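You operate a simulated robot arm through the tools that you are given. There is no shell and no other tool. Be economical: measure what you need, move in short steps, check, and stop when the job is done.

You run a simulated two-armed robot. Do the job below in one go: nothing can be reset, and whatever is moved stays where it is left.

TASK
Take the cap off the glue pot and lay it down on the top of the teal cabinet.
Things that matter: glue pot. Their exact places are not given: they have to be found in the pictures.

Only the result counts: the job must be done as asked and must still hold three seconds after the hand-in. Knocking over, shifting, dropping, spilling or breaking anything else fails it. A push-on lid holds only when it is set on centred and level and pressed home; a screw cap is set on level and turned clockwise until tight.

THE ROBOT
Two 7-joint arms with three-finger grippers on one trunk, on a base that drives. Base frame: it is fixed to the floor where the robot stands at the start and does not move with it; the origin is under the middle of the robot, x ahead of it, y to its left, z up; the surface under the hand at the start is at about z = 600. Readings come in mm, degrees, newtons and seconds.
The left shoulder is at the start at [60, 154, 928], the right one opposite. With the tool pointing down near the work surface each hand reaches from about 260 to 660 mm from the robot's upright axis, wherever it stands, measured 20 degrees to its own side. Payload 2.69 kg a hand.
The tool frame of a hand sits at the grasp point between the pads (the TCP): z along the fingers, y along the line on which they close. The tips reach 29 mm beyond it. Largest opening 120 mm; the body of the gripper starts 78 mm behind the TCP.
Orientation is that of the tool frame in the base frame, as a unit quaternion [w, x, y, z]. With the fingers straight down and closing along the base's y, the tool's x points along the base's -x, its y along +y and its z along -z.

THE INTERFACE
- The arms move only by the tool apply_moves. It takes "left_plan", "right_plan" or both (then of equal length, played together; a hand with none holds still); each is a list of rows, each a list of 3 entries, a list of its own where there are three numbers: the shift along the tool's x, y, z in m, then the turn, a rotation vector about the tool's x, y, z in degrees, then the gripper command, from -1 (shut) to 1 (fully open), values between in proportion. In form: [[[x, y, z], [ax, ay, az], fingers], ...]. A call has 1 to 20 rows; each row is the pose to reach, as a shift and turn from the pose commanded when the call began, along the tool's axes at that moment. Rows are played at 5 a second. More than 50 mm and 8.6 degrees between two rows, or a gripper value outside its range, and nothing of the call is played. A pose out of reach is approached as far as the arm can. The call stops where the force on the tool passes 40 N (or 10 N more than at its start, if that is more) or the arm is blocked; 0.2 s more then pass. Each finger halts on what it meets, pressing with about 33 N; the grip force reading is that of the motor and also rises with nothing between the fingers. The clock runs only during rows and for 0.2 s after the last one: add rows that repeat a pose to give the fingers time. The reply holds the time, the measured pose of the TCP, the force on the tool along the base axes, the opening and the grip force, in the units named above and with some noise, with the torque about the TCP (base axes, N m) and any sound that the robot's microphone picked up, and new pictures: "views" is both (left out), scene, wrist or none (wrist: the cameras of the hands that moved).
- Cameras (640 x 400 px; columns grow to the right, rows downward): "scene" is now at [166, 1.1, 1058.5]; the picture's right is [-0.08, -1.00, 0.00], its down [-0.61, 0.05, -0.79] and it looks along [0.78, -0.07, -0.62] (base axes); focal length 227 px, centre (320, 200). "left" rides on the left gripper at [63, 0, -104] in its tool frame; the picture's right is [0.00, 1.00, 0.00], its down [-0.83, 0.00, -0.56] and it looks along [-0.56, 0.00, 0.83] (tool axes); focal length 275 px, centre (320, 200). "right" rides on the right gripper at [63, 0, -104] in its tool frame; the picture's right is [0.00, 1.00, 0.00], its down [-0.83, 0.00, -0.56] and it looks along [-0.56, 0.00, 0.83] (tool axes); focal length 275 px, centre (320, 200).
- move_column(by): slides the trunk up (or, below 0, down) by that many mm; the arms and the scene camera ride with it, the base frame stays. It gives what a move gives, with no picture.
- drive_base(legs): drives the robot by 1 to 6 legs, each [ahead, left, turn to the left] in mm, mm and degrees, along the robot's own axes; the way and the turn of a leg run together, so that a leg with both is an arc; at most 1500 mm and 180 degrees a leg. The arms and the cameras ride along, it lands a little off, and it stops where it bumps. It gives what a move gives, and a new picture of the scene camera.
- pan_tilt(pan, tilt): turns the head with the scene camera to pan (to the left, within 80 degrees either way) and tilt (down, from -29 to 69), counted from straight ahead of the robot. It gives what a move gives, and a new picture of the scene camera.
- locate(camera, pixels): for up to 12 pixels [column, row] of the newest picture of that camera ("zoom" is the newest enlarged one), the place [x, y, z] in the base frame of the surface seen there, good to about 3 mm, but the place of the scene camera against the robot may be out by one fixed shift of up to 25 mm in any direction. The clock stands still meanwhile.
- zoom(camera, box): a new picture of the part [left, top, right, bottom] of that camera's present view, enlarged. The clock stands still meanwhile.
- hand_in(): hands the job in; it is judged then, once.

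Go step by step. Measure first, check grasps and placings, and put right what went wrong. The budget is 80 turns and 260 pictures, counting those below and the enlarged ones. Unless the task says otherwise, let go and move clear before handing in, and close with one line.

The tools are called after ">>>" by a JSON object that holds its "op" and its "data". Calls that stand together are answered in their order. apply_moves: Moves the arms, as the interface text tells. Its arguments: {"type":"object","properties":{"left_plan":{"type":"array","items":{"type":"array"}},"right_plan":{"type":"array","items":{"type":"array"}},"views":{"type":"string","enum":["both","scene","wrist","none"]}},"required":[]} The other tools are called the same way: move_column (by) slides the trunk up or down; drive_base (legs) drives the base; pan_tilt (pan, tilt) turns the head that bears the scene camera; locate (camera, pixels) gives the place of the surface under pixels of a picture; zoom (camera, box) takes an enlarged picture of a part of a camera's view; hand_in () hands the job in.

At the start:

```text
time_s: 0.0
left_ee_pos: [379.5, 144.0, 933.9]
left_tcp_rot: [0.0, -0.001, 1.0, -0.001]
left_force: [0.6, 0.0, -0.1]
left_torque: [0.01, -0.01, -0.03]
left_grip_width: 120.2
left_grip_force: 0.0
right_ee_pos: [405.5, -163.2, 880.3]
right_tcp_rot: [0.0, 0.0, 1.0, 0.0]
right_force: [-0.1, 0.0, -0.1]
right_torque: [-0.02, 0.05, -0.02]
right_grip_width: 119.8
right_grip_force: 0.1
trunk travel left (down, up): [-300.0, 138.0]
robot x, y, heading: [-0.7, -0.4, 0.2]
head pan, tilt: [-4.8, 38.0]
```

scene: 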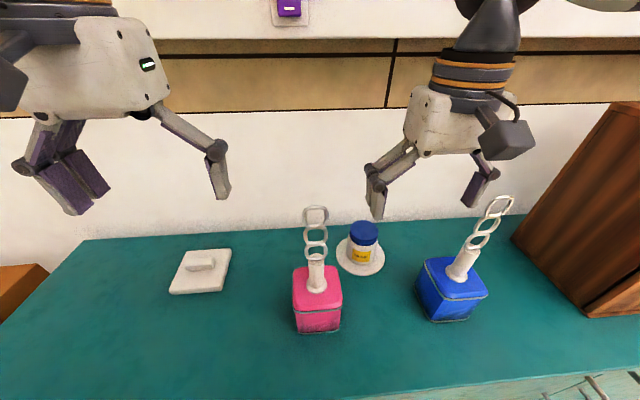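
right: 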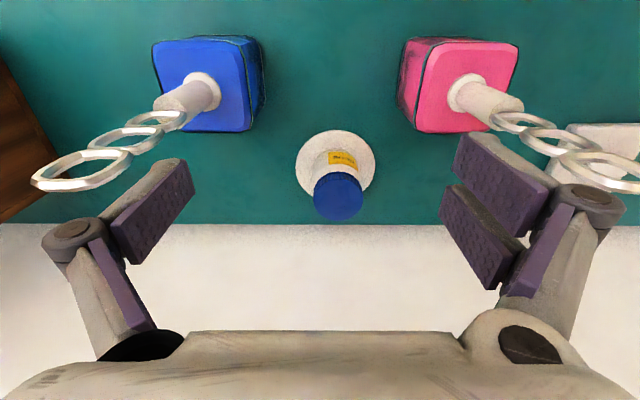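
left: 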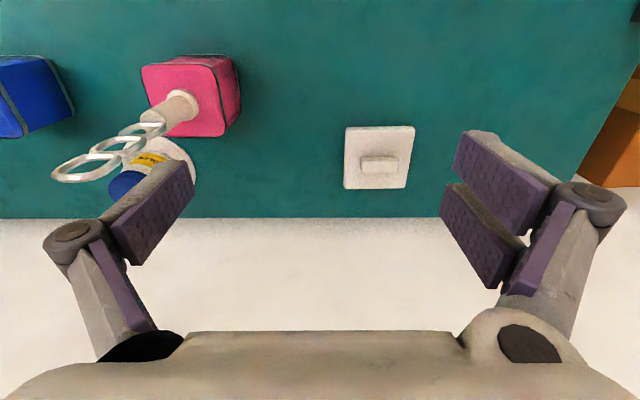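

The glue pot with its blue cap seems to be at scene pixel (363,245), on a white round dish. I'll enlarge it and measure.

>>> {"op": "zoom", "data": {"camera": "right", "box": [260, 100, 420, 240]}}

>>> {"op": "locate", "data": {"camera": "right", "pixels": [[338, 196], [318, 196], [358, 196], [338, 215], [338, 178], [342, 160], [340, 138], [300, 165], [374, 165], [420, 200], [250, 200], [320, 60]]}}

>>> {"op": "zoom", "data": {"camera": "scene", "box": [280, 190, 440, 290]}}

>>> {"op": "locate", "data": {"camera": "scene", "pixels": [[363, 230], [363, 240], [361, 255], [345, 268], [316, 210], [316, 285], [500, 200], [450, 275], [200, 260], [250, 350], [400, 350]]}}

```text
2.86 times, centred on (340, 170) of right
```

zoom: 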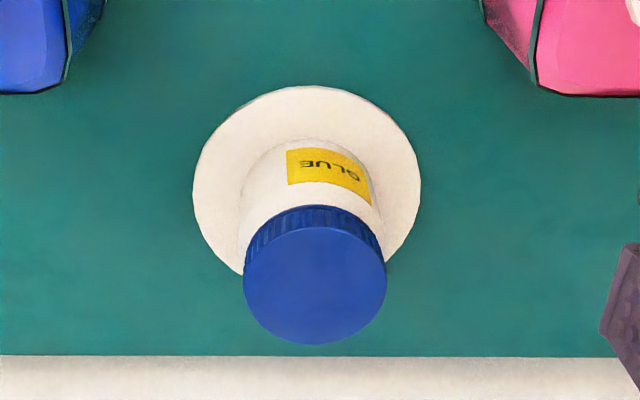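

```text
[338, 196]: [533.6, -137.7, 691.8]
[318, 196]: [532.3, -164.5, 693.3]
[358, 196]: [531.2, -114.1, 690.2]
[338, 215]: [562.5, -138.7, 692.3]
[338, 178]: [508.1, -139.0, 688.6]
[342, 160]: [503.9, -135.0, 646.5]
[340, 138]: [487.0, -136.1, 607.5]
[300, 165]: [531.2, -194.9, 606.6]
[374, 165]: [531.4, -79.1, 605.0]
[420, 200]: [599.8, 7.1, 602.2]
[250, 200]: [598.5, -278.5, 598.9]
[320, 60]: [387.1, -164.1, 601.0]
```

```text
4.00 times, centred on (360, 240) of scene
```

zoom: 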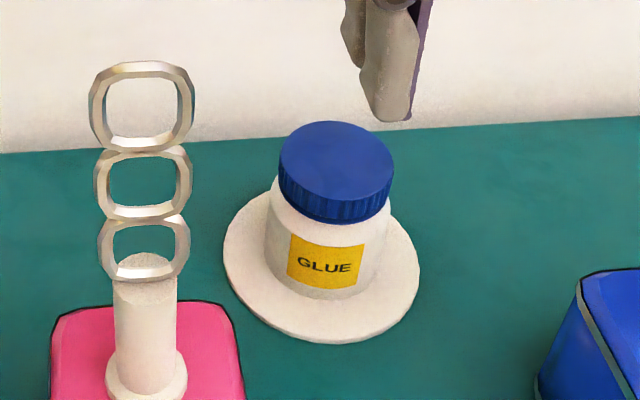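

```text
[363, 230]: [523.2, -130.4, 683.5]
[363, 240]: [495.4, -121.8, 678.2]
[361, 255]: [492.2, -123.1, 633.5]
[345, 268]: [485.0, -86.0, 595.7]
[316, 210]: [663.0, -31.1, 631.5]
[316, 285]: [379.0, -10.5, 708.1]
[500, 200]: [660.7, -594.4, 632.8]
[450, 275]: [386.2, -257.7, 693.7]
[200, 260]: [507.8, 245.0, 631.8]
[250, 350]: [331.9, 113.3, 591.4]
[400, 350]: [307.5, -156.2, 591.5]
```

The cap is about 63 mm across, centred near (538,-138) with its top at z≈692, and it is knurled, so it probably screws. Next I'll measure the ring stacks that stand near the arm's path.

>>> {"op": "zoom", "data": {"camera": "scene", "box": [280, 180, 540, 340]}}

>>> {"op": "locate", "data": {"camera": "scene", "pixels": [[305, 213], [316, 207], [327, 214], [306, 240], [316, 256], [318, 285], [488, 210], [510, 200], [473, 243], [465, 262], [340, 300], [420, 290]]}}

>>> {"op": "locate", "data": {"camera": "right", "pixels": [[35, 183], [129, 155], [80, 153], [90, 145], [180, 115], [200, 95], [265, 60], [240, 130], [410, 125], [400, 70], [490, 120], [640, 187]]}}

```text
2.46 times, centred on (410, 260) of scene
```

zoom: 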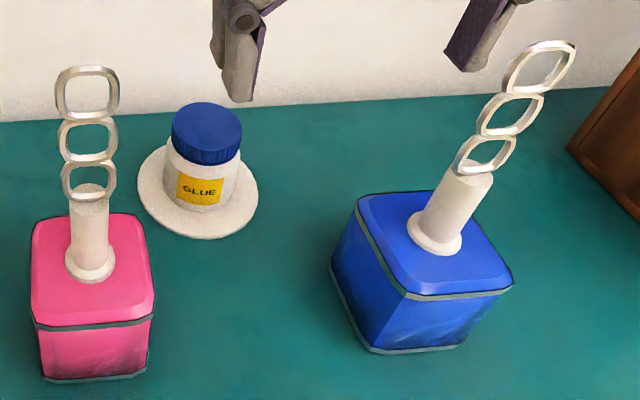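

```text
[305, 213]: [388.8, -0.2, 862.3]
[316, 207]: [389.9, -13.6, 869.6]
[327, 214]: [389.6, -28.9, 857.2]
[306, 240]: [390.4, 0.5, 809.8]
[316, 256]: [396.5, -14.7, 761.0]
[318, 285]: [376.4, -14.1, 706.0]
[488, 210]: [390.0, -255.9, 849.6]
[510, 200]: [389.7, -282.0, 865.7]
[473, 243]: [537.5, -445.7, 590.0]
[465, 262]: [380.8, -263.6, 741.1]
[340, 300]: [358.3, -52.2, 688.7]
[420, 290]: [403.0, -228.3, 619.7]
```

```text
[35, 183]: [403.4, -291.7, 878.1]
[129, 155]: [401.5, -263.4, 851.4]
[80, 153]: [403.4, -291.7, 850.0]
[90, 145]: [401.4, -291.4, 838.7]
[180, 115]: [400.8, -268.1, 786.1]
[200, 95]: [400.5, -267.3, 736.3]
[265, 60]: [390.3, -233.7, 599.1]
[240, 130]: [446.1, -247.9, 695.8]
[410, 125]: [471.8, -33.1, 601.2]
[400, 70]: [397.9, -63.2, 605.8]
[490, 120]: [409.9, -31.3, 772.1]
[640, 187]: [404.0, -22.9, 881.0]
```

The towers stand at x≈402, y≈-277 and y≈-23, with tops at about z=880. I'll raise the trunk so the right forearm comes in from above, then look at the posture.

>>> {"op": "move_column", "data": {"by": 130}}

>>> {"op": "pan_tilt", "data": {"pan": -15, "tilt": 45}}

```text
time_s: 1.6
left_ee_pos: [381.0, 143.9, 1061.7]
left_tcp_rot: [-0.001, 0.0, 1.0, 0.0]
left_force: [-0.7, 0.0, 0.0]
left_torque: [0.0, 0.01, 0.01]
left_grip_width: 119.7
left_grip_force: 0.1
right_ee_pos: [407.1, -165.5, 1009.0]
right_tcp_rot: [0.0, 0.0, 1.0, -0.001]
right_force: [0.8, 0.5, -0.4]
right_torque: [-0.01, 0.03, 0.01]
right_grip_width: 120.0
right_grip_force: 0.1
trunk travel left (down, up): [-430.0, 8.0]
robot x, y, heading: [1.9, 2.5, 0.1]
head pan, tilt: [-4.8, 38.0]
```

```text
time_s: 2.3
left_ee_pos: [380.6, 143.9, 1062.6]
left_tcp_rot: [0.0, 0.0, 1.0, 0.0]
left_force: [0.8, -0.9, -0.4]
left_torque: [-0.02, 0.03, 0.04]
left_grip_width: 119.9
left_grip_force: 0.0
right_ee_pos: [405.0, -163.2, 1010.3]
right_tcp_rot: [0.0, 0.0, 1.0, 0.001]
right_force: [0.3, 1.0, -0.2]
right_torque: [0.02, 0.0, 0.0]
right_grip_width: 119.9
right_grip_force: 0.0
trunk travel left (down, up): [-430.0, 8.0]
robot x, y, heading: [2.4, -3.5, -0.2]
head pan, tilt: [-15.0, 45.0]
```

scene: 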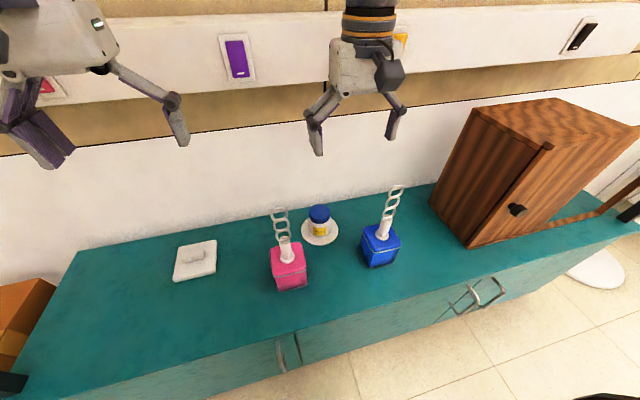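

Now I'll check how far away the wall is, and whether anything hangs over the pot.

>>> {"op": "locate", "data": {"camera": "scene", "pixels": [[260, 170], [260, 130], [260, 110], [265, 84], [440, 110], [440, 60], [320, 208], [237, 60], [440, 150], [470, 180]]}}

>>> {"op": "apply_moves", "data": {"right_plan": [[[-0.03, 0.006, 0], [0, 0, 0], 1], [[-0.07, 0.015, 0], [0, 0, 0], 1], [[-0.11, 0.022, 0], [0, 0, 0], 1], [[-0.133, 0.026, 0.0], [0, 0, 0], 1], [[-0.133, 0.026, 0.05], [0, 0, 0], 1], [[-0.133, 0.026, 0.1], [0, 0, 0], 1], [[-0.133, 0.026, 0.14], [0, 0, 0], 1], [[-0.133, 0.026, 0.14], [0, 0, 0], 1]]}}

```text
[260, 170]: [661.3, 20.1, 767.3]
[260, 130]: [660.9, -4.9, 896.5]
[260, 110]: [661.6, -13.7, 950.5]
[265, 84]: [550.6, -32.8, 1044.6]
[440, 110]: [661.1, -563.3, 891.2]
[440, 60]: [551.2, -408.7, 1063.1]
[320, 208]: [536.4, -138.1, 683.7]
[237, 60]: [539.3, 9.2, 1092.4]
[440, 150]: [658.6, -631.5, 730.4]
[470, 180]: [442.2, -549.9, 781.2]
```

```text
time_s: 3.2
left_ee_pos: [379.7, 144.4, 1063.2]
left_tcp_rot: [0.0, 0.0, 1.0, 0.0]
left_force: [1.9, -0.3, -0.5]
left_torque: [-0.05, 0.13, 0.01]
left_grip_width: 120.0
left_grip_force: 0.0
right_ee_pos: [514.1, -139.6, 1011.5]
right_tcp_rot: [-0.012, 0.0, 1.0, 0.0]
right_force: [-31.4, -2.0, 1.5]
right_torque: [0.37, -3.89, 0.02]
right_grip_width: 120.0
right_grip_force: 0.0
trunk travel left (down, up): [-430.0, 8.0]
robot x, y, heading: [0.3, 0.3, 0.0]
head pan, tilt: [-15.0, 45.0]
stopped in row 4 (right hand): the force on the tool passed its limit at 97 N (the readings are from after the stop); the commanded pose is now the measured one
```

scene: 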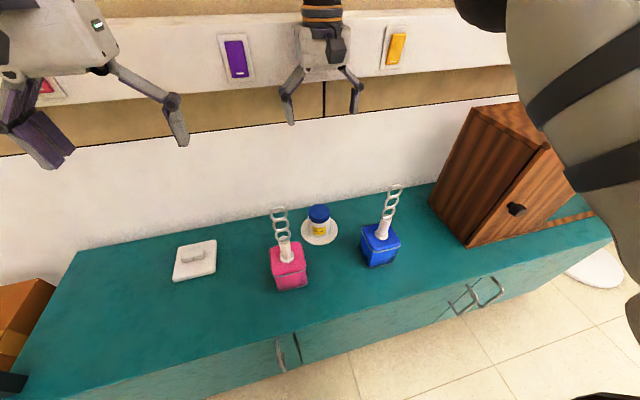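
right: 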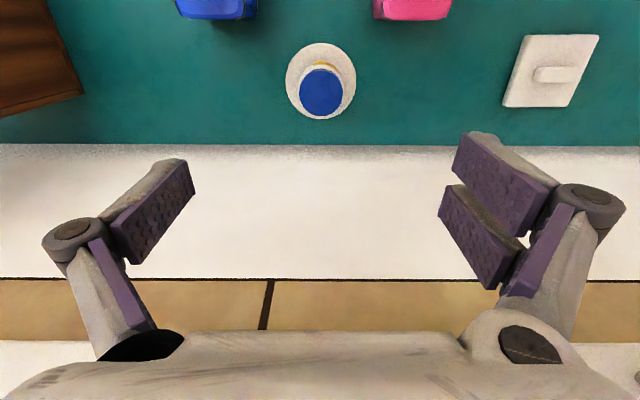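

The wrist touched an overhanging panel whose front face is at x≈560 above z≈1015. I'll back off, look at the arm above the hand, and check what was touched.

>>> {"op": "apply_moves", "data": {"right_plan": [[[0.02, 0, 0], [0, 0, 0], 1], [[0.05, 0.0, 0], [0, 0, 0], 1], [[0.09, -0.01, 0], [0, 0, 0], 1], [[0.109, -0.02, 0], [0, 0, 0], 1], [[0.109, -0.02, 0], [0, 0, 0], 1]], "views": "none"}}

>>> {"op": "pan_tilt", "data": {"pan": -15, "tilt": 20}}

```text
time_s: 4.4
left_ee_pos: [380.6, 144.0, 1061.7]
left_tcp_rot: [0.0, 0.0, 1.0, 0.0]
left_force: [0.7, 0.0, 0.5]
left_torque: [0.02, 0.01, -0.01]
left_grip_width: 120.1
left_grip_force: 0.0
right_ee_pos: [408.9, -162.2, 1013.8]
right_tcp_rot: [-0.01, 0.001, 1.0, -0.001]
right_force: [0.5, 0.4, 0.6]
right_torque: [0.0, 0.01, 0.0]
right_grip_width: 120.1
right_grip_force: 0.2
trunk travel left (down, up): [-430.0, 8.0]
robot x, y, heading: [-1.1, 1.8, -0.3]
head pan, tilt: [-15.0, 45.0]
```

```text
time_s: 5.3
left_ee_pos: [380.9, 144.1, 1062.5]
left_tcp_rot: [0.0, 0.0, 1.0, 0.0]
left_force: [0.3, 0.2, 0.1]
left_torque: [0.0, -0.01, -0.01]
left_grip_width: 119.8
left_grip_force: 0.0
right_ee_pos: [409.2, -161.3, 1013.2]
right_tcp_rot: [-0.012, 0.0, 1.0, -0.001]
right_force: [-0.1, -0.7, 0.2]
right_torque: [0.0, 0.02, -0.01]
right_grip_width: 120.2
right_grip_force: 0.2
trunk travel left (down, up): [-430.0, 8.0]
robot x, y, heading: [1.6, -1.8, -0.3]
head pan, tilt: [-15.0, 20.0]
```

scene: 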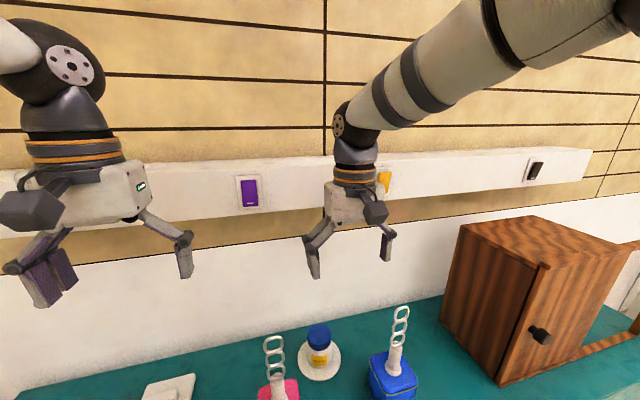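

The overhang is a white rail with switches. I'll measure its top and bottom edges and the height of the wrist links.

>>> {"op": "locate", "data": {"camera": "scene", "pixels": [[290, 215], [290, 208], [290, 170], [290, 160], [440, 192], [440, 160], [345, 122], [350, 160], [352, 180], [342, 200], [385, 180], [268, 200]]}}

>>> {"op": "zoom", "data": {"camera": "scene", "box": [220, 90, 460, 290]}}

```text
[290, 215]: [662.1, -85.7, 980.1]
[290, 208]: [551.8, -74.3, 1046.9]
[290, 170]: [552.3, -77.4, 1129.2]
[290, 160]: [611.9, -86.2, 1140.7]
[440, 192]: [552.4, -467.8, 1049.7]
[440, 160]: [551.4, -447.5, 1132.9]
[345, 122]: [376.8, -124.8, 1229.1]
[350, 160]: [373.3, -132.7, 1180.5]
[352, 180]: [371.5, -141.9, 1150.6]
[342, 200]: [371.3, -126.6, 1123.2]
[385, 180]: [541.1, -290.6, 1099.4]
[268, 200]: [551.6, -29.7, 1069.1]
```

```text
2.00 times, centred on (340, 190) of scene
```

zoom: 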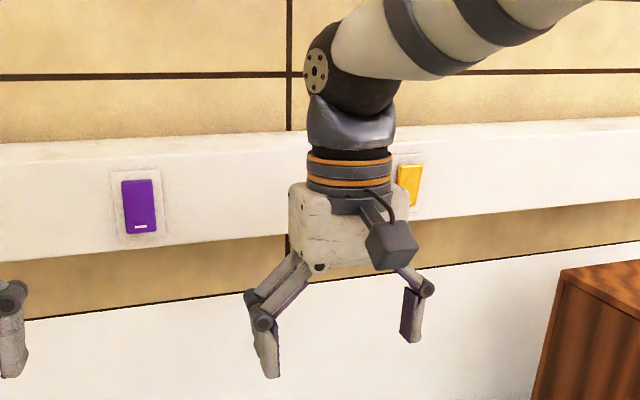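

The rail spans z≈1055–1145 with its front at x≈564, and the wrist top is about 275 mm above the TCP. So I can go down between the towers at x≈450, then pass under the rail at TCP z≈750.

>>> {"op": "apply_moves", "data": {"right_plan": [[[-0.02, 0.008, 0], [0, -1.3, 0], 0.6], [[-0.04, 0.016, 0.02], [0, -1.3, 0], 0.5], [[-0.04, 0.016, 0.06], [0, -1.3, 0], 0.5], [[-0.04, 0.016, 0.1], [0, -1.3, 0], 0.5], [[-0.04, 0.016, 0.14], [0, -1.3, 0], 0.5], [[-0.04, 0.016, 0.18], [0, -1.3, 0], 0.5], [[-0.04, 0.016, 0.22], [0, -1.3, 0], 0.5], [[-0.04, 0.016, 0.22], [0, -1.3, 0], 0.5]]}}

```text
time_s: 7.1
left_ee_pos: [380.1, 143.2, 1063.4]
left_tcp_rot: [-0.001, 0.0, 1.0, 0.0]
left_force: [0.0, 0.0, -0.1]
left_torque: [-0.01, 0.01, 0.03]
left_grip_width: 120.1
left_grip_force: 0.2
right_ee_pos: [441.1, -145.1, 789.3]
right_tcp_rot: [0.0, 0.0, 1.0, -0.001]
right_force: [-0.4, 0.0, -0.7]
right_torque: [0.02, 0.0, 0.01]
right_grip_width: 90.1
right_grip_force: 0.0
trunk travel left (down, up): [-430.0, 8.0]
robot x, y, heading: [2.9, -0.3, -0.3]
head pan, tilt: [-15.0, 20.0]
```

scene: 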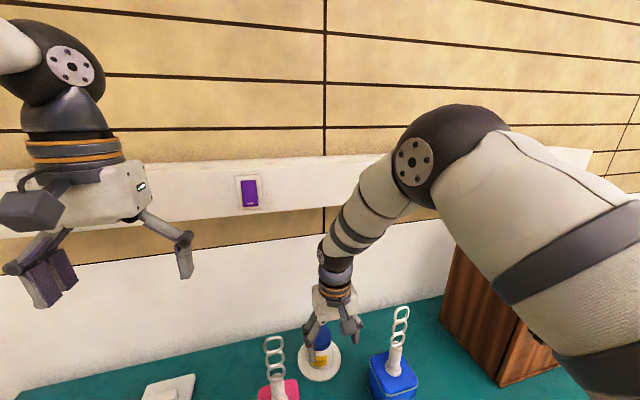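
right: 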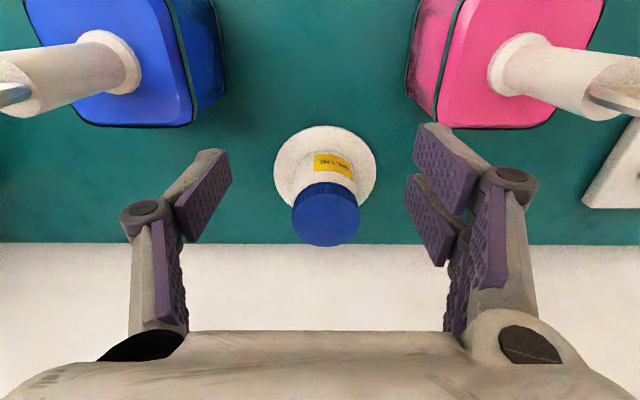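

The elbow now sits high and near the rail. I'll check its distance before going forward, and re-measure the cap.

>>> {"op": "locate", "data": {"camera": "scene", "pixels": [[413, 160], [395, 165], [375, 180], [345, 210], [330, 250], [450, 120], [580, 158]]}}

>>> {"op": "locate", "data": {"camera": "right", "pixels": [[326, 218], [300, 215], [350, 215], [326, 240], [326, 195], [326, 190], [325, 182], [335, 168], [326, 205]]}}

>>> {"op": "zoom", "data": {"camera": "right", "box": [266, 160, 386, 260]}}

```text
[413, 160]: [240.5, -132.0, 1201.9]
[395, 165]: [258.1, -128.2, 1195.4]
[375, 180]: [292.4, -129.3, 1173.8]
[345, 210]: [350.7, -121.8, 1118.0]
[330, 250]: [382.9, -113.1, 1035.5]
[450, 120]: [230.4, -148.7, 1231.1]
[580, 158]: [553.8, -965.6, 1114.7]
```

```text
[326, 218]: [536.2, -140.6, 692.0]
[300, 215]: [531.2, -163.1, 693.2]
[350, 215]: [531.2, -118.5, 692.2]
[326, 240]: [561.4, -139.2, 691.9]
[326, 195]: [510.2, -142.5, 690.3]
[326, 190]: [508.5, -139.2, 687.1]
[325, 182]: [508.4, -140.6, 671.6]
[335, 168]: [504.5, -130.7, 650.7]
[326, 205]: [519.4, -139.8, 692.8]
```

```text
4.00 times, centred on (326, 210) of right
```

zoom: 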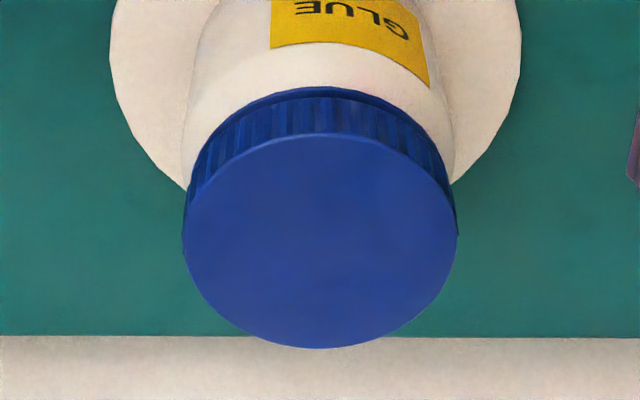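

Clearances look fine. The cap centre is (537,-140), its top z=692 and its bottom about 671. I'll go under the rail at z≈757 with the fingers open to 90 mm.

>>> {"op": "apply_moves", "data": {"right_plan": [[[0, 0.002, 0.032], [0, 0, 0], 0.5], [[-0.03, 0.004, 0.032], [0, 0, 0], 0.5], [[-0.06, 0.005, 0.032], [0, 0, 0], 0.5], [[-0.08, 0.005, 0.032], [0, 0, 0], 0.5], [[-0.096, 0.005, 0.032], [0, 0, 0], 0.5], [[-0.096, 0.005, 0.032], [0, 0, 0], 0.5]]}}

```text
time_s: 8.5
left_ee_pos: [380.8, 143.5, 1062.3]
left_tcp_rot: [0.001, -0.001, 1.0, 0.0]
left_force: [-0.3, -0.2, 1.0]
left_torque: [0.0, -0.04, 0.02]
left_grip_width: 119.8
left_grip_force: 0.0
right_ee_pos: [541.3, -138.9, 757.3]
right_tcp_rot: [-0.001, 0.0, 1.0, 0.0]
right_force: [0.4, 0.4, 0.2]
right_torque: [0.04, 0.02, 0.03]
right_grip_width: 90.1
right_grip_force: 0.1
trunk travel left (down, up): [-430.0, 8.0]
robot x, y, heading: [-0.0, -1.9, 0.1]
head pan, tilt: [-15.0, 20.0]
```

scene: 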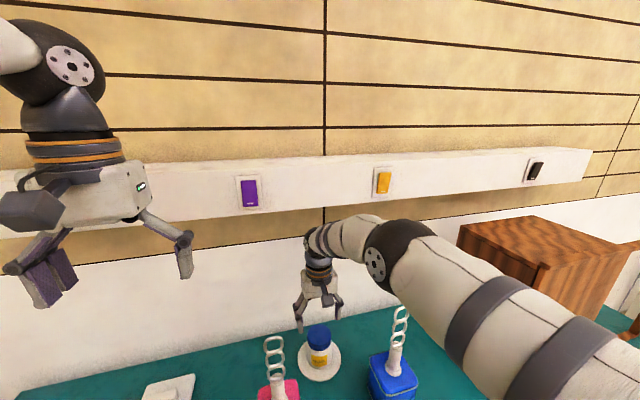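
right: 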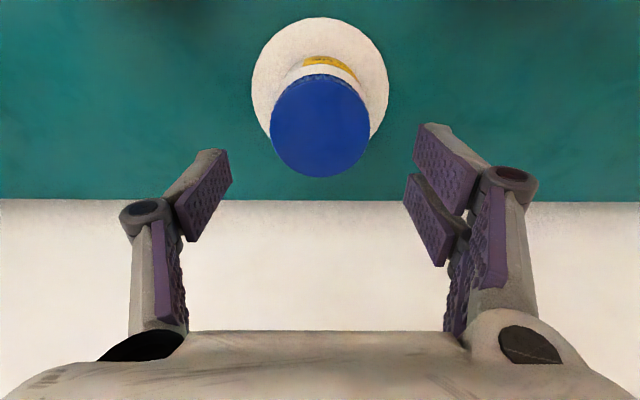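

I'm over the cap. I'll re-measure its edges from this pose, and the forearm's height near the blue tower.

>>> {"op": "locate", "data": {"camera": "right", "pixels": [[320, 125], [274, 125], [366, 125], [320, 172], [320, 82], [320, 76], [290, 165], [350, 165]]}}

>>> {"op": "locate", "data": {"camera": "scene", "pixels": [[375, 268], [385, 285], [410, 300], [450, 350], [340, 240], [316, 245], [400, 250], [400, 312], [318, 330]]}}

```text
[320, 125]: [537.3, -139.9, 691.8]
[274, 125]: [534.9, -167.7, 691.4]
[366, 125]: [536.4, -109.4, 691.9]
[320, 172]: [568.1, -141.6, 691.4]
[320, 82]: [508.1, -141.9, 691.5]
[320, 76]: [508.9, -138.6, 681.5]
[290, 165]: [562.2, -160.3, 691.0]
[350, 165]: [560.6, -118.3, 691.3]
```

```text
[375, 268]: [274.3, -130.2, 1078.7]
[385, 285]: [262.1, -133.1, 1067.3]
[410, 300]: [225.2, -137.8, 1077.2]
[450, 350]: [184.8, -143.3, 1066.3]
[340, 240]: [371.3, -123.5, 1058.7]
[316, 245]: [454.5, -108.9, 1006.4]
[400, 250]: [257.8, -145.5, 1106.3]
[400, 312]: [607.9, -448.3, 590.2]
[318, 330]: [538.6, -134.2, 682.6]
```

The cap centre is (538,-139), which matches the hand. Now I'll go down to z≈702 and close.

>>> {"op": "apply_moves", "data": {"right_plan": [[[0.003, 0, 0.02], [0, 0, 0], 0.5], [[0.003, 0, 0.04], [0, 0, 0], 0.5], [[0.003, 0, 0.054], [0, 0, 0], 0.5], [[0.003, 0, 0.054], [0, 0, 0], 0.5], [[0.003, 0, 0.054], [0, 0, 0], 0.15], [[0.003, 0, 0.054], [0, 0, 0], -1], [[0.003, 0, 0.054], [0, 0, 0], -1], [[0.003, 0, 0.054], [0, 0, 0], -1]]}}

```text
time_s: 10.3
left_ee_pos: [380.7, 144.5, 1061.6]
left_tcp_rot: [0.0, 0.0, 1.0, 0.001]
left_force: [0.3, -1.0, 0.8]
left_torque: [0.03, -0.01, -0.06]
left_grip_width: 120.1
left_grip_force: 0.1
right_ee_pos: [535.2, -140.2, 703.5]
right_tcp_rot: [0.001, 0.0, 1.0, 0.0]
right_force: [-0.1, -0.5, 0.5]
right_torque: [-0.03, -0.01, 0.04]
right_grip_width: 62.2
right_grip_force: 32.4
trunk travel left (down, up): [-430.0, 8.0]
robot x, y, heading: [-1.4, -3.0, -0.1]
head pan, tilt: [-15.0, 20.0]
```

scene: 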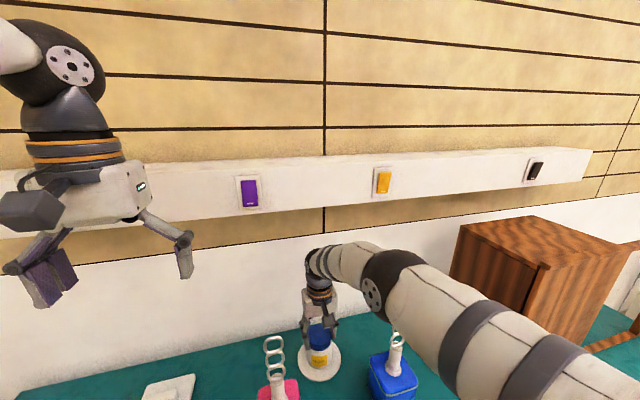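
right: 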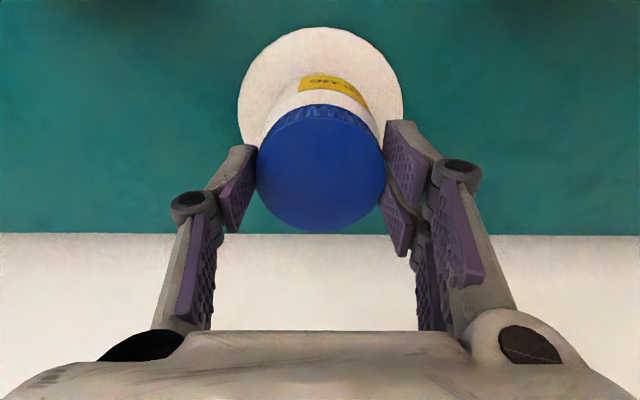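

The cap is held at 62 mm. I'll try unscrewing: counter-clockwise from above is negative about tool z. First go is 40 degrees.

>>> {"op": "apply_moves", "data": {"right_plan": [[[0, 0, 0], [0, 0, -8], -1], [[0, 0, 0], [0, 0, -16], -1], [[0, 0, 0], [0, 0, -24], -1], [[0, 0, 0], [0, 0, -32], -1], [[0, 0, 0], [0, 0, -40], -1], [[0, 0, 0], [0, 0, -40], -1]]}}

```text
time_s: 11.7
left_ee_pos: [380.1, 145.1, 1062.8]
left_tcp_rot: [0.0, 0.0, 1.0, 0.0]
left_force: [0.5, 0.0, -0.5]
left_torque: [-0.01, 0.0, -0.01]
left_grip_width: 120.2
left_grip_force: 0.2
right_ee_pos: [536.1, -140.2, 704.7]
right_tcp_rot: [0.0, -0.343, 0.94, -0.001]
right_force: [0.6, 0.1, 0.9]
right_torque: [-0.03, -0.06, 0.0]
right_grip_width: 62.2
right_grip_force: 32.9
trunk travel left (down, up): [-430.0, 8.0]
robot x, y, heading: [4.8, 2.2, -0.3]
head pan, tilt: [-15.0, 20.0]
heard: snap
```

scene: 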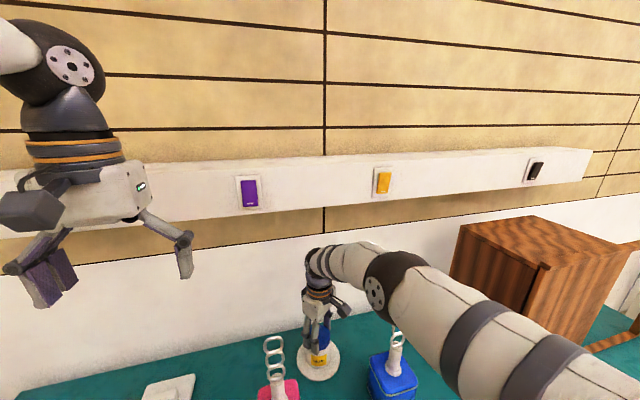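
right: 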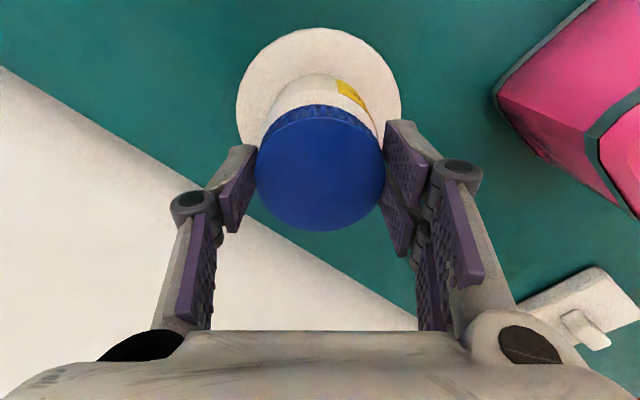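

A snap was heard and the label still faces the scene camera, so the cap turns on the pot. I'll keep turning.

>>> {"op": "apply_moves", "data": {"right_plan": [[[0, 0, 0], [0, 0, -8], -1], [[0, 0, 0], [0, 0, -16], -1], [[0, 0, 0], [0, 0, -24], -1], [[0, 0, 0], [0, 0, -32], -1], [[0, 0, 0], [0, 0, -40], -1], [[0, 0, 0], [0, 0, -48], -1], [[0, 0, 0], [0, 0, -56], -1], [[0, 0, 0], [0, 0, -64], -1], [[0, 0, 0], [0, 0, -72], -1], [[0, 0, 0], [0, 0, -72], -1]]}}

```text
time_s: 13.9
left_ee_pos: [381.0, 144.9, 1062.8]
left_tcp_rot: [-0.001, 0.001, 1.0, -0.001]
left_force: [-0.3, -0.3, 0.3]
left_torque: [-0.04, -0.01, 0.0]
left_grip_width: 120.1
left_grip_force: 0.0
right_ee_pos: [535.5, -140.2, 704.1]
right_tcp_rot: [0.0, 0.83, -0.558, 0.001]
right_force: [0.7, 0.7, -0.2]
right_torque: [-0.01, 0.0, -0.02]
right_grip_width: 62.3
right_grip_force: 32.3
trunk travel left (down, up): [-430.0, 8.0]
robot x, y, heading: [0.6, 0.9, -0.1]
head pan, tilt: [-15.0, 20.0]
```

scene: 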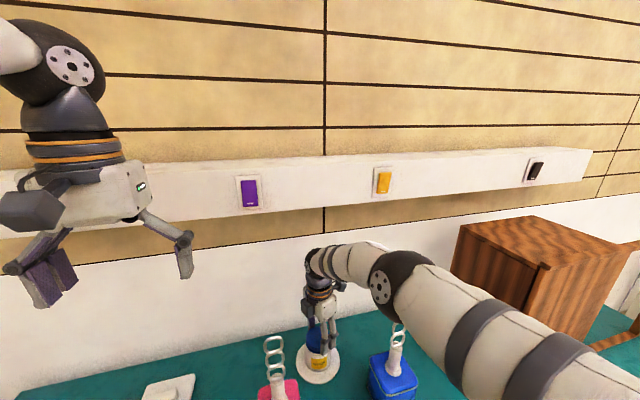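
right: 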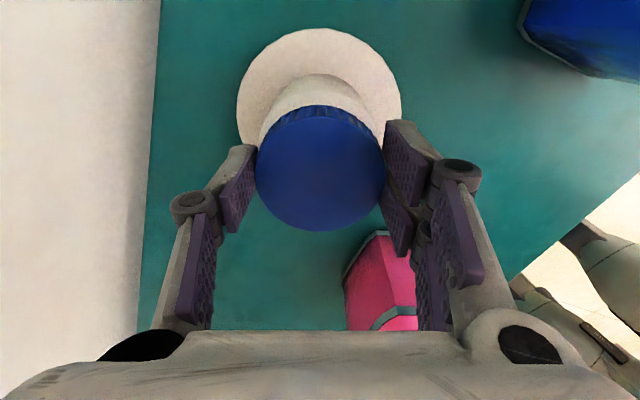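

It has turned 112° with almost no torque. I'll try a gentle 6 mm lift to see whether it is free.

>>> {"op": "apply_moves", "data": {"right_plan": [[[0, 0, -0.002], [0, 0, 0], -1], [[0, 0, -0.004], [0, 0, 0], -1], [[0, 0, -0.006], [0, 0, 0], -1], [[0, 0, -0.006], [0, 0, 0], -1]]}}

>>> {"op": "zoom", "data": {"camera": "scene", "box": [270, 290, 370, 390]}}

```text
time_s: 14.9
left_ee_pos: [381.1, 144.0, 1062.2]
left_tcp_rot: [-0.001, 0.0, 1.0, 0.001]
left_force: [0.3, -0.4, -0.3]
left_torque: [0.02, -0.02, -0.01]
left_grip_width: 119.8
left_grip_force: 0.0
right_ee_pos: [536.7, -140.9, 710.2]
right_tcp_rot: [0.0, 0.829, -0.559, 0.001]
right_force: [0.7, -0.1, 0.8]
right_torque: [-0.08, -0.01, 0.02]
right_grip_width: 62.1
right_grip_force: 32.9
trunk travel left (down, up): [-430.0, 8.0]
robot x, y, heading: [0.4, 1.7, -0.1]
head pan, tilt: [-15.0, 20.0]
```

scene: 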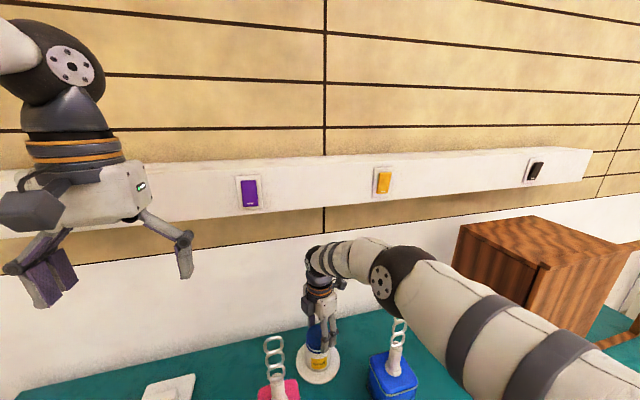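
right: 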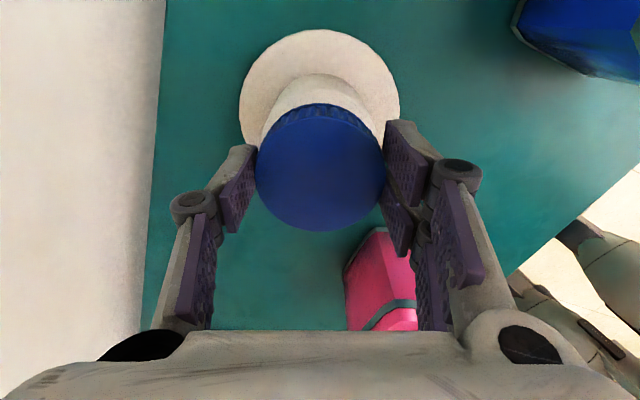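

```text
4.00 times, centred on (320, 340) of scene
```

zoom: 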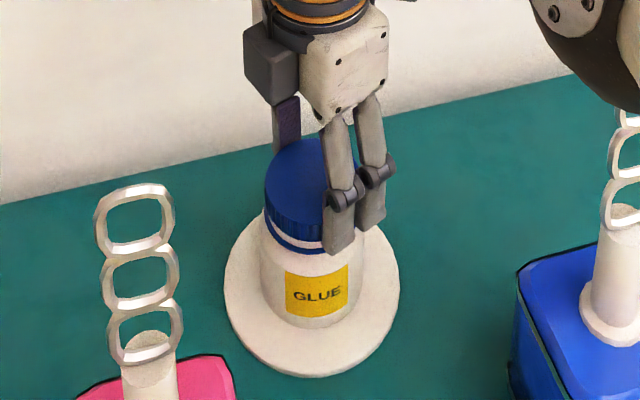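

The cap rises with no force, and a gap shows at the neck, so it is off. I'll lift it another 35 mm and check.

>>> {"op": "apply_moves", "data": {"right_plan": [[[0, 0, -0.01], [0, 0, 0], -1], [[0, 0, -0.02], [0, 0, 0], -1], [[0, 0, -0.03], [0, 0, 0], -1], [[0, 0, -0.036], [0, 0, 0], -1], [[0, 0, -0.036], [0, 0, 0], -1]]}}

>>> {"op": "zoom", "data": {"camera": "scene", "box": [270, 290, 370, 390]}}

```text
time_s: 16.1
left_ee_pos: [379.6, 144.1, 1062.2]
left_tcp_rot: [0.0, 0.001, 1.0, 0.0]
left_force: [-0.2, 0.3, -0.3]
left_torque: [0.0, 0.01, 0.01]
left_grip_width: 120.1
left_grip_force: 0.1
right_ee_pos: [537.4, -141.1, 747.6]
right_tcp_rot: [0.0, 0.829, -0.559, 0.001]
right_force: [-0.5, 0.6, 0.6]
right_torque: [-0.04, -0.01, -0.01]
right_grip_width: 62.0
right_grip_force: 32.9
trunk travel left (down, up): [-430.0, 8.0]
robot x, y, heading: [0.5, -2.2, -0.2]
head pan, tilt: [-15.0, 20.0]
```

scene: 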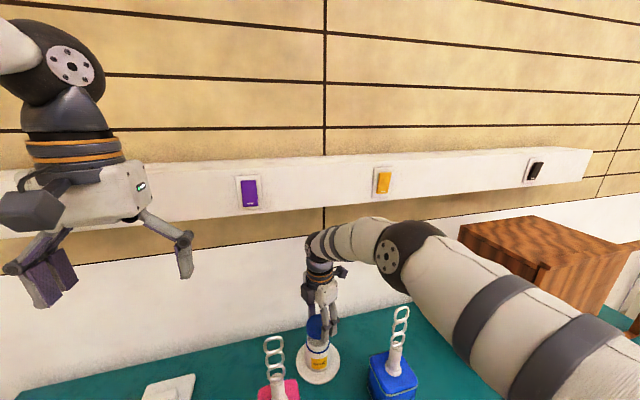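
right: 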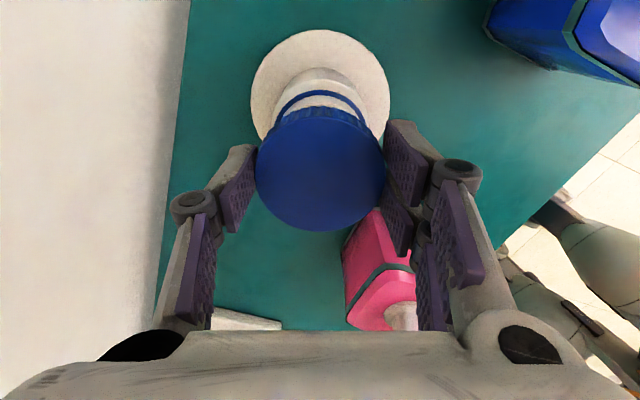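

```text
4.00 times, centred on (320, 340) of scene
```

zoom: 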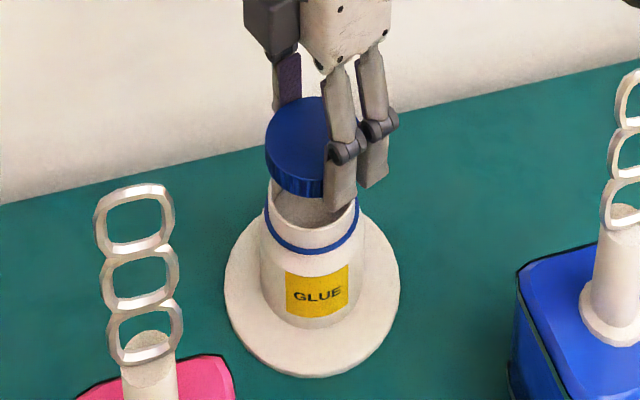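

The cap is off, with its tamper ring left on the neck and the pot standing still. I'll turn the hand back and carry the cap toward the robot to about (390,-150), the free spot between the towers.

>>> {"op": "apply_moves", "data": {"right_plan": [[[0, 0, 0], [0, 0, 8], -1], [[0, 0, 0], [0, 0, 16], -1], [[0, 0, 0], [0, 0, 24], -1], [[0, 0, 0], [0, 0, 32], -1], [[0, 0, 0], [0, 0, 40], -1], [[0, 0, 0], [0, 0, 48], -1], [[0, 0, 0], [0, 0, 56], -1], [[0, 0, 0], [0, 0, 64], -1], [[0, 0, 0], [0, 0, 72], -1], [[0, 0, 0], [0, 0, 80], -1], [[0, 0, 0], [0, 0, 88], -1], [[0, 0, 0], [0, 0, 96], -1], [[0, 0, 0], [0, 0, 104], -1], [[0, 0, 0], [0, 0, 112], -1], [[-0.008, 0.025, 0], [0, 0, 112], -1], [[-0.016, 0.05, 0], [0, 0, 112], -1], [[-0.025, 0.075, 0], [0, 0, 112], -1], [[-0.034, 0.1, 0], [0, 0, 112], -1], [[-0.042, 0.123, 0], [0, 0, 112], -1], [[-0.047, 0.141, 0], [0, 0, 112], -1]]}}

>>> {"op": "pan_tilt", "data": {"pan": -15, "tilt": 45}}

```text
time_s: 20.3
left_ee_pos: [380.0, 144.1, 1063.0]
left_tcp_rot: [0.0, 0.0, 1.0, 0.0]
left_force: [-0.6, 0.4, -1.0]
left_torque: [0.01, 0.0, 0.03]
left_grip_width: 120.2
left_grip_force: 0.0
right_ee_pos: [387.4, -150.2, 747.2]
right_tcp_rot: [0.0, 0.0, 1.0, -0.001]
right_force: [-0.3, 0.5, -0.7]
right_torque: [0.03, 0.01, -0.02]
right_grip_width: 62.2
right_grip_force: 33.4
trunk travel left (down, up): [-430.0, 8.0]
robot x, y, heading: [-1.4, -3.0, -0.2]
head pan, tilt: [-15.0, 20.0]
```

scene: 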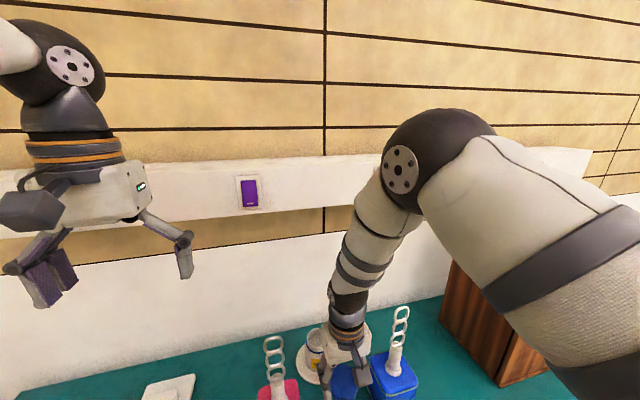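
right: 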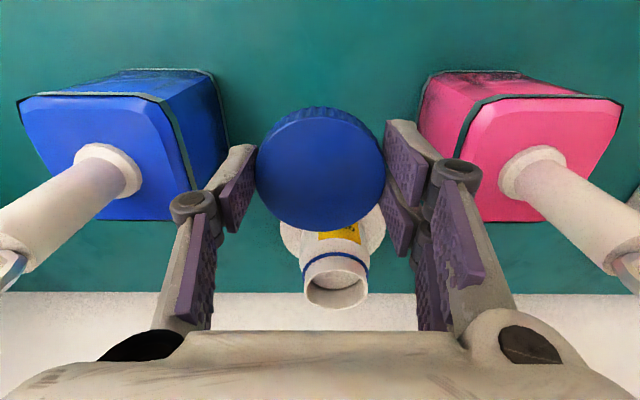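

```text
time_s: 21.2
left_ee_pos: [380.3, 143.1, 1063.0]
left_tcp_rot: [0.0, 0.0, 1.0, 0.001]
left_force: [0.0, 1.0, 0.2]
left_torque: [-0.02, 0.04, 0.0]
left_grip_width: 120.1
left_grip_force: 0.0
right_ee_pos: [387.3, -149.9, 747.0]
right_tcp_rot: [0.0, -0.001, 1.0, 0.0]
right_force: [1.1, 0.2, -0.7]
right_torque: [-0.01, 0.0, 0.03]
right_grip_width: 62.1
right_grip_force: 33.0
trunk travel left (down, up): [-430.0, 8.0]
robot x, y, heading: [-1.1, 2.9, -0.2]
head pan, tilt: [-15.0, 45.0]
```

scene: 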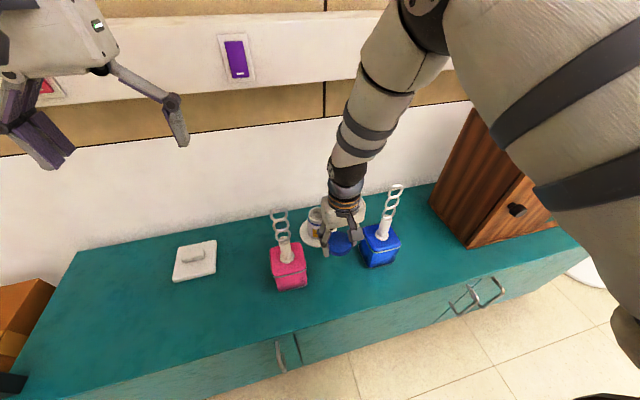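

I'll measure the gap between the two boxes to judge the room for the fingers.

>>> {"op": "locate", "data": {"camera": "right", "pixels": [[222, 75], [226, 130], [190, 110], [416, 75], [424, 120], [470, 150], [320, 90], [320, 60], [320, 20], [195, 205], [455, 170], [330, 240]]}}

>>> {"op": "locate", "data": {"camera": "scene", "pixels": [[340, 290], [340, 305], [340, 318], [307, 270], [300, 288], [365, 262], [372, 265], [305, 250]]}}

```text
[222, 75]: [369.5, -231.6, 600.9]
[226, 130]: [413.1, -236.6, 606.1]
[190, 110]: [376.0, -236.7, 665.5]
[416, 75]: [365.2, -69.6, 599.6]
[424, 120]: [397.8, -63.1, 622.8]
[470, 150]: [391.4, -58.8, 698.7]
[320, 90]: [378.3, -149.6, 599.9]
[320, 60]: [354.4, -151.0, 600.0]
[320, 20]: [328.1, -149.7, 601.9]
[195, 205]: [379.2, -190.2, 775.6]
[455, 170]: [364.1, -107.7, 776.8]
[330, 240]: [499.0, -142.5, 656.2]
```

```text
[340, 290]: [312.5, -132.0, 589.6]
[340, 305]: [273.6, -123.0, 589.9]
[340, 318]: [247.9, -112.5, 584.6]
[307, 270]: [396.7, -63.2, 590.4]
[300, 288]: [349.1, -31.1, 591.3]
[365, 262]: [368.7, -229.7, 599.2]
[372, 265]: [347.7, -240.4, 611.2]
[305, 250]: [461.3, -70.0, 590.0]
```

The gap runs from y≈-232 to -67 and the knuckles span about ±50 mm, so there is room. I'll lower to just above the cabinet, then feel for contact.

>>> {"op": "apply_moves", "data": {"right_plan": [[[0, 0, 0.03], [0, 0, 0], -1], [[0, 0, 0.06], [0, 0, 0], -1], [[0, 0, 0.085], [0, 0, 0], -1], [[0, 0, 0.1], [0, 0, 0], -1], [[0, 0, 0.105], [0, 0, 0], -1], [[0, 0, 0.105], [0, 0, 0], -1]], "views": "wrist"}}

>>> {"op": "zoom", "data": {"camera": "scene", "box": [260, 170, 420, 310]}}

```text
time_s: 22.6
left_ee_pos: [380.0, 144.5, 1061.7]
left_tcp_rot: [0.0, 0.0, 1.0, 0.0]
left_force: [0.0, 0.3, -0.2]
left_torque: [0.01, 0.0, 0.02]
left_grip_width: 119.7
left_grip_force: 0.0
right_ee_pos: [387.2, -149.4, 643.4]
right_tcp_rot: [0.001, 0.0, 1.0, -0.001]
right_force: [-0.5, 0.2, -0.2]
right_torque: [0.03, -0.03, -0.02]
right_grip_width: 62.3
right_grip_force: 33.2
trunk travel left (down, up): [-430.0, 8.0]
robot x, y, heading: [0.4, -2.4, 0.1]
head pan, tilt: [-15.0, 45.0]
```

right: 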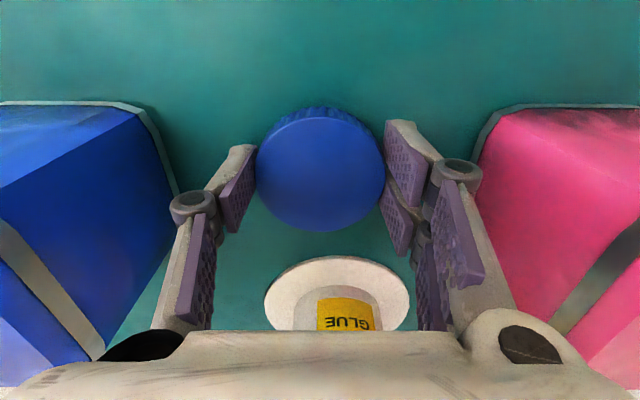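

```text
2.86 times, centred on (340, 240) of scene
```

zoom: 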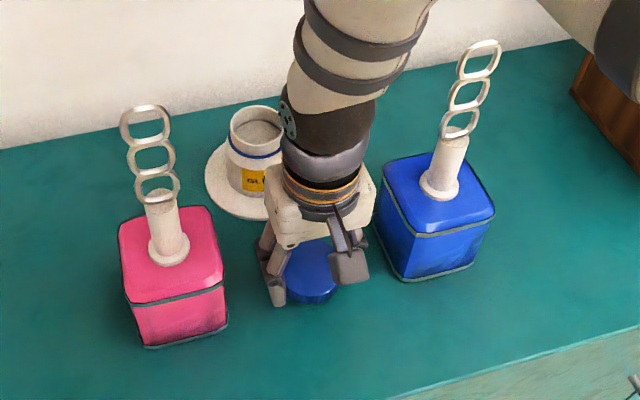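

All clear. I'll lower in 2 mm steps until it touches.

>>> {"op": "apply_moves", "data": {"right_plan": [[[0, 0, 0.003], [0, 0, 0], -1], [[0, 0, 0.005], [0, 0, 0], -1], [[0, 0, 0.007], [0, 0, 0], -1], [[0, 0, 0.009], [0, 0, 0], -1], [[0, 0, 0.009], [0, 0, 0], -1]], "views": "none"}}

```text
time_s: 23.8
left_ee_pos: [379.7, 143.4, 1062.1]
left_tcp_rot: [0.0, 0.0, 1.0, 0.001]
left_force: [0.6, -0.4, -0.2]
left_torque: [0.0, -0.02, 0.02]
left_grip_width: 120.0
left_grip_force: 0.2
right_ee_pos: [387.7, -150.9, 631.6]
right_tcp_rot: [0.001, 0.0, 1.0, -0.001]
right_force: [0.3, 0.4, 0.3]
right_torque: [-0.01, 0.01, 0.02]
right_grip_width: 62.1
right_grip_force: 32.7
trunk travel left (down, up): [-430.0, 8.0]
robot x, y, heading: [5.3, 1.5, 0.1]
head pan, tilt: [-15.0, 45.0]
```

>>> {"op": "apply_moves", "data": {"right_plan": [[[0, 0, 0.001], [0, 0, 0], -1], [[0, 0, 0.002], [0, 0, 0], -1], [[0, 0, 0.002], [0, 0, 0], -1]], "views": "wrist"}}

```text
time_s: 24.6
left_ee_pos: [380.1, 144.0, 1062.0]
left_tcp_rot: [0.0, 0.0, 1.0, 0.0]
left_force: [0.5, -0.6, -0.3]
left_torque: [0.0, -0.01, 0.0]
left_grip_width: 120.1
left_grip_force: 0.0
right_ee_pos: [386.7, -150.2, 629.4]
right_tcp_rot: [0.0, 0.0, 1.0, -0.001]
right_force: [0.8, 0.0, -0.1]
right_torque: [0.03, 0.02, 0.0]
right_grip_width: 62.1
right_grip_force: 33.3
trunk travel left (down, up): [-430.0, 8.0]
robot x, y, heading: [-0.8, -2.7, 0.1]
head pan, tilt: [-15.0, 45.0]
```

right: 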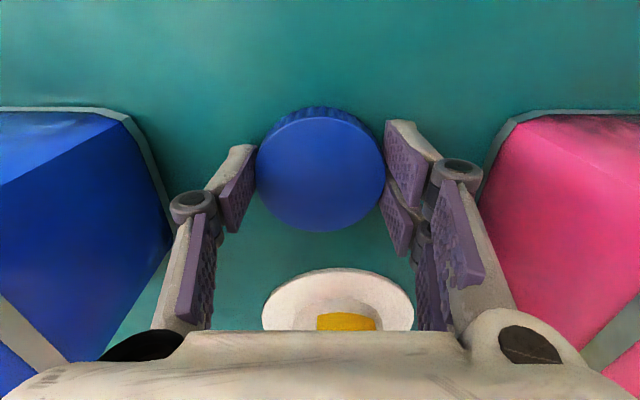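

There is no contact yet at 629, so I'll check the cap's top height and the table there.

>>> {"op": "locate", "data": {"camera": "right", "pixels": [[320, 170], [290, 170], [350, 170], [320, 125], [320, 210], [320, 110], [320, 95], [320, 85], [240, 110], [400, 100]]}}

>>> {"op": "zoom", "data": {"camera": "right", "box": [220, 70, 420, 240]}}

```text
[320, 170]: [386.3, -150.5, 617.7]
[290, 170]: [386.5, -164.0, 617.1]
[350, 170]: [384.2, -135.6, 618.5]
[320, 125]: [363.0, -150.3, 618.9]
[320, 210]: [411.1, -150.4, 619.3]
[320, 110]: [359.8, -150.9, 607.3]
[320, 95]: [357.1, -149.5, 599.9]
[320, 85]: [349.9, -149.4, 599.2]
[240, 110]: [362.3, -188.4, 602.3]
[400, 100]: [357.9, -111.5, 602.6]
```

```text
2.35 times, centred on (320, 155) of right
```

zoom: 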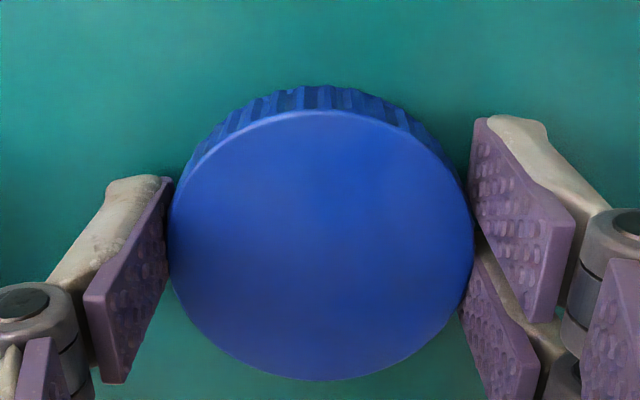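

The cap top is at 618, so its bottom is within a millimetre or so of the surface. I'll take small steps down to contact.

>>> {"op": "apply_moves", "data": {"right_plan": [[[0, 0, 0.0007], [0, 0, 0], -1], [[0, 0, 0.0014], [0, 0, 0], -1], [[0, 0, 0.002], [0, 0, 0], -1]], "views": "none"}}

```text
time_s: 25.4
left_ee_pos: [381.1, 144.3, 1062.5]
left_tcp_rot: [0.0, 0.0, 1.0, -0.001]
left_force: [-0.3, 0.3, -0.5]
left_torque: [-0.01, 0.03, 0.0]
left_grip_width: 120.0
left_grip_force: 0.1
right_ee_pos: [388.8, -149.6, 628.5]
right_tcp_rot: [0.001, 0.0, 1.0, 0.0]
right_force: [-1.1, 0.4, 4.1]
right_torque: [0.13, 0.04, -0.01]
right_grip_width: 62.2
right_grip_force: 33.0
trunk travel left (down, up): [-430.0, 8.0]
robot x, y, heading: [-2.7, 1.4, -0.1]
head pan, tilt: [-15.0, 45.0]
```

Contact shows as 4 N upward. I'll open gently to 85 mm and then rise straight up.

>>> {"op": "apply_moves", "data": {"right_plan": [[[0, 0, 0], [0, 0, 0], 0.1], [[0, 0, 0], [0, 0, 0], 0.25], [[0, 0, 0], [0, 0, 0], 0.4], [[0, 0, 0], [0, 0, 0], 0.4], [[0, 0, -0.02], [0, 0, 0], 0.4], [[0, 0, -0.05], [0, 0, 0], 0.4], [[0, 0, -0.09], [0, 0, 0], 0.4], [[0, 0, -0.13], [0, 0, 0], 0.4], [[0, 0, -0.17], [0, 0, 0], 0.4], [[0, 0, -0.21], [0, 0, 0], 0.4], [[0, 0, -0.25], [0, 0, 0], 0.4], [[0, 0, -0.29], [0, 0, 0], 0.4], [[0, 0, -0.33], [0, 0, 0], 0.4], [[0, 0, -0.33], [0, 0, 0], 0.4]]}}

```text
time_s: 28.4
left_ee_pos: [380.3, 143.6, 1062.5]
left_tcp_rot: [0.0, 0.0, 1.0, 0.001]
left_force: [0.2, -0.4, 0.4]
left_torque: [0.03, -0.01, 0.01]
left_grip_width: 119.8
left_grip_force: 0.0
right_ee_pos: [385.7, -150.3, 959.9]
right_tcp_rot: [0.0, 0.0, 1.0, -0.001]
right_force: [0.0, 0.2, 0.0]
right_torque: [-0.01, -0.03, -0.02]
right_grip_width: 84.1
right_grip_force: 0.1
trunk travel left (down, up): [-430.0, 8.0]
robot x, y, heading: [-2.5, -1.5, -0.3]
head pan, tilt: [-15.0, 45.0]
```

scene: 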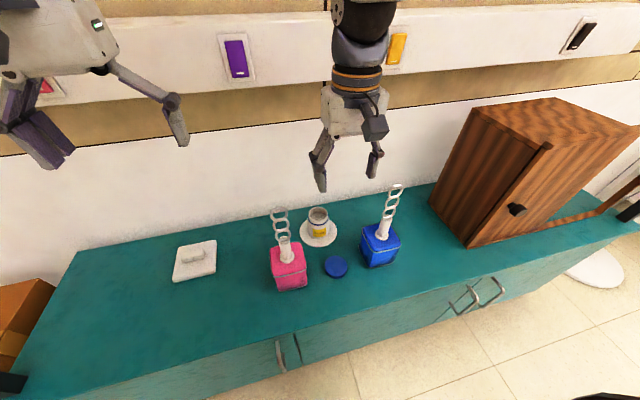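
right: 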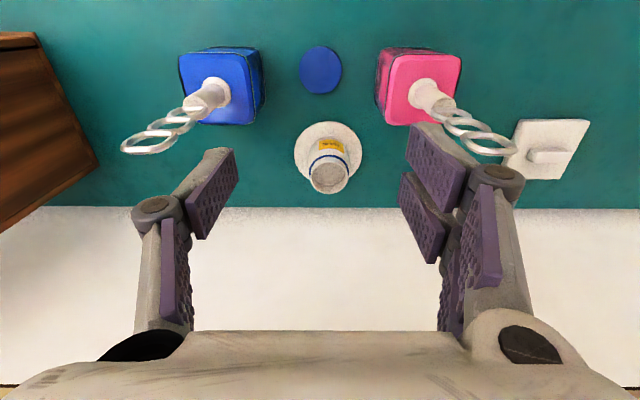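

The cap lies flat on the cabinet at scene (336,266). The pot and both towers are unmoved and the hands are clear, so I'm handing in.

>>> {"op": "hand_in", "data": {}}

```text
The job is handed in.
```

The glue pot's cap is unscrewed and lying flat on top of the teal cabinet, and the pot and everything else on the cabinet stayed where they were. On the first approach the right wrist bumped the wall rail (97 N peak); I saw no sign of damage.
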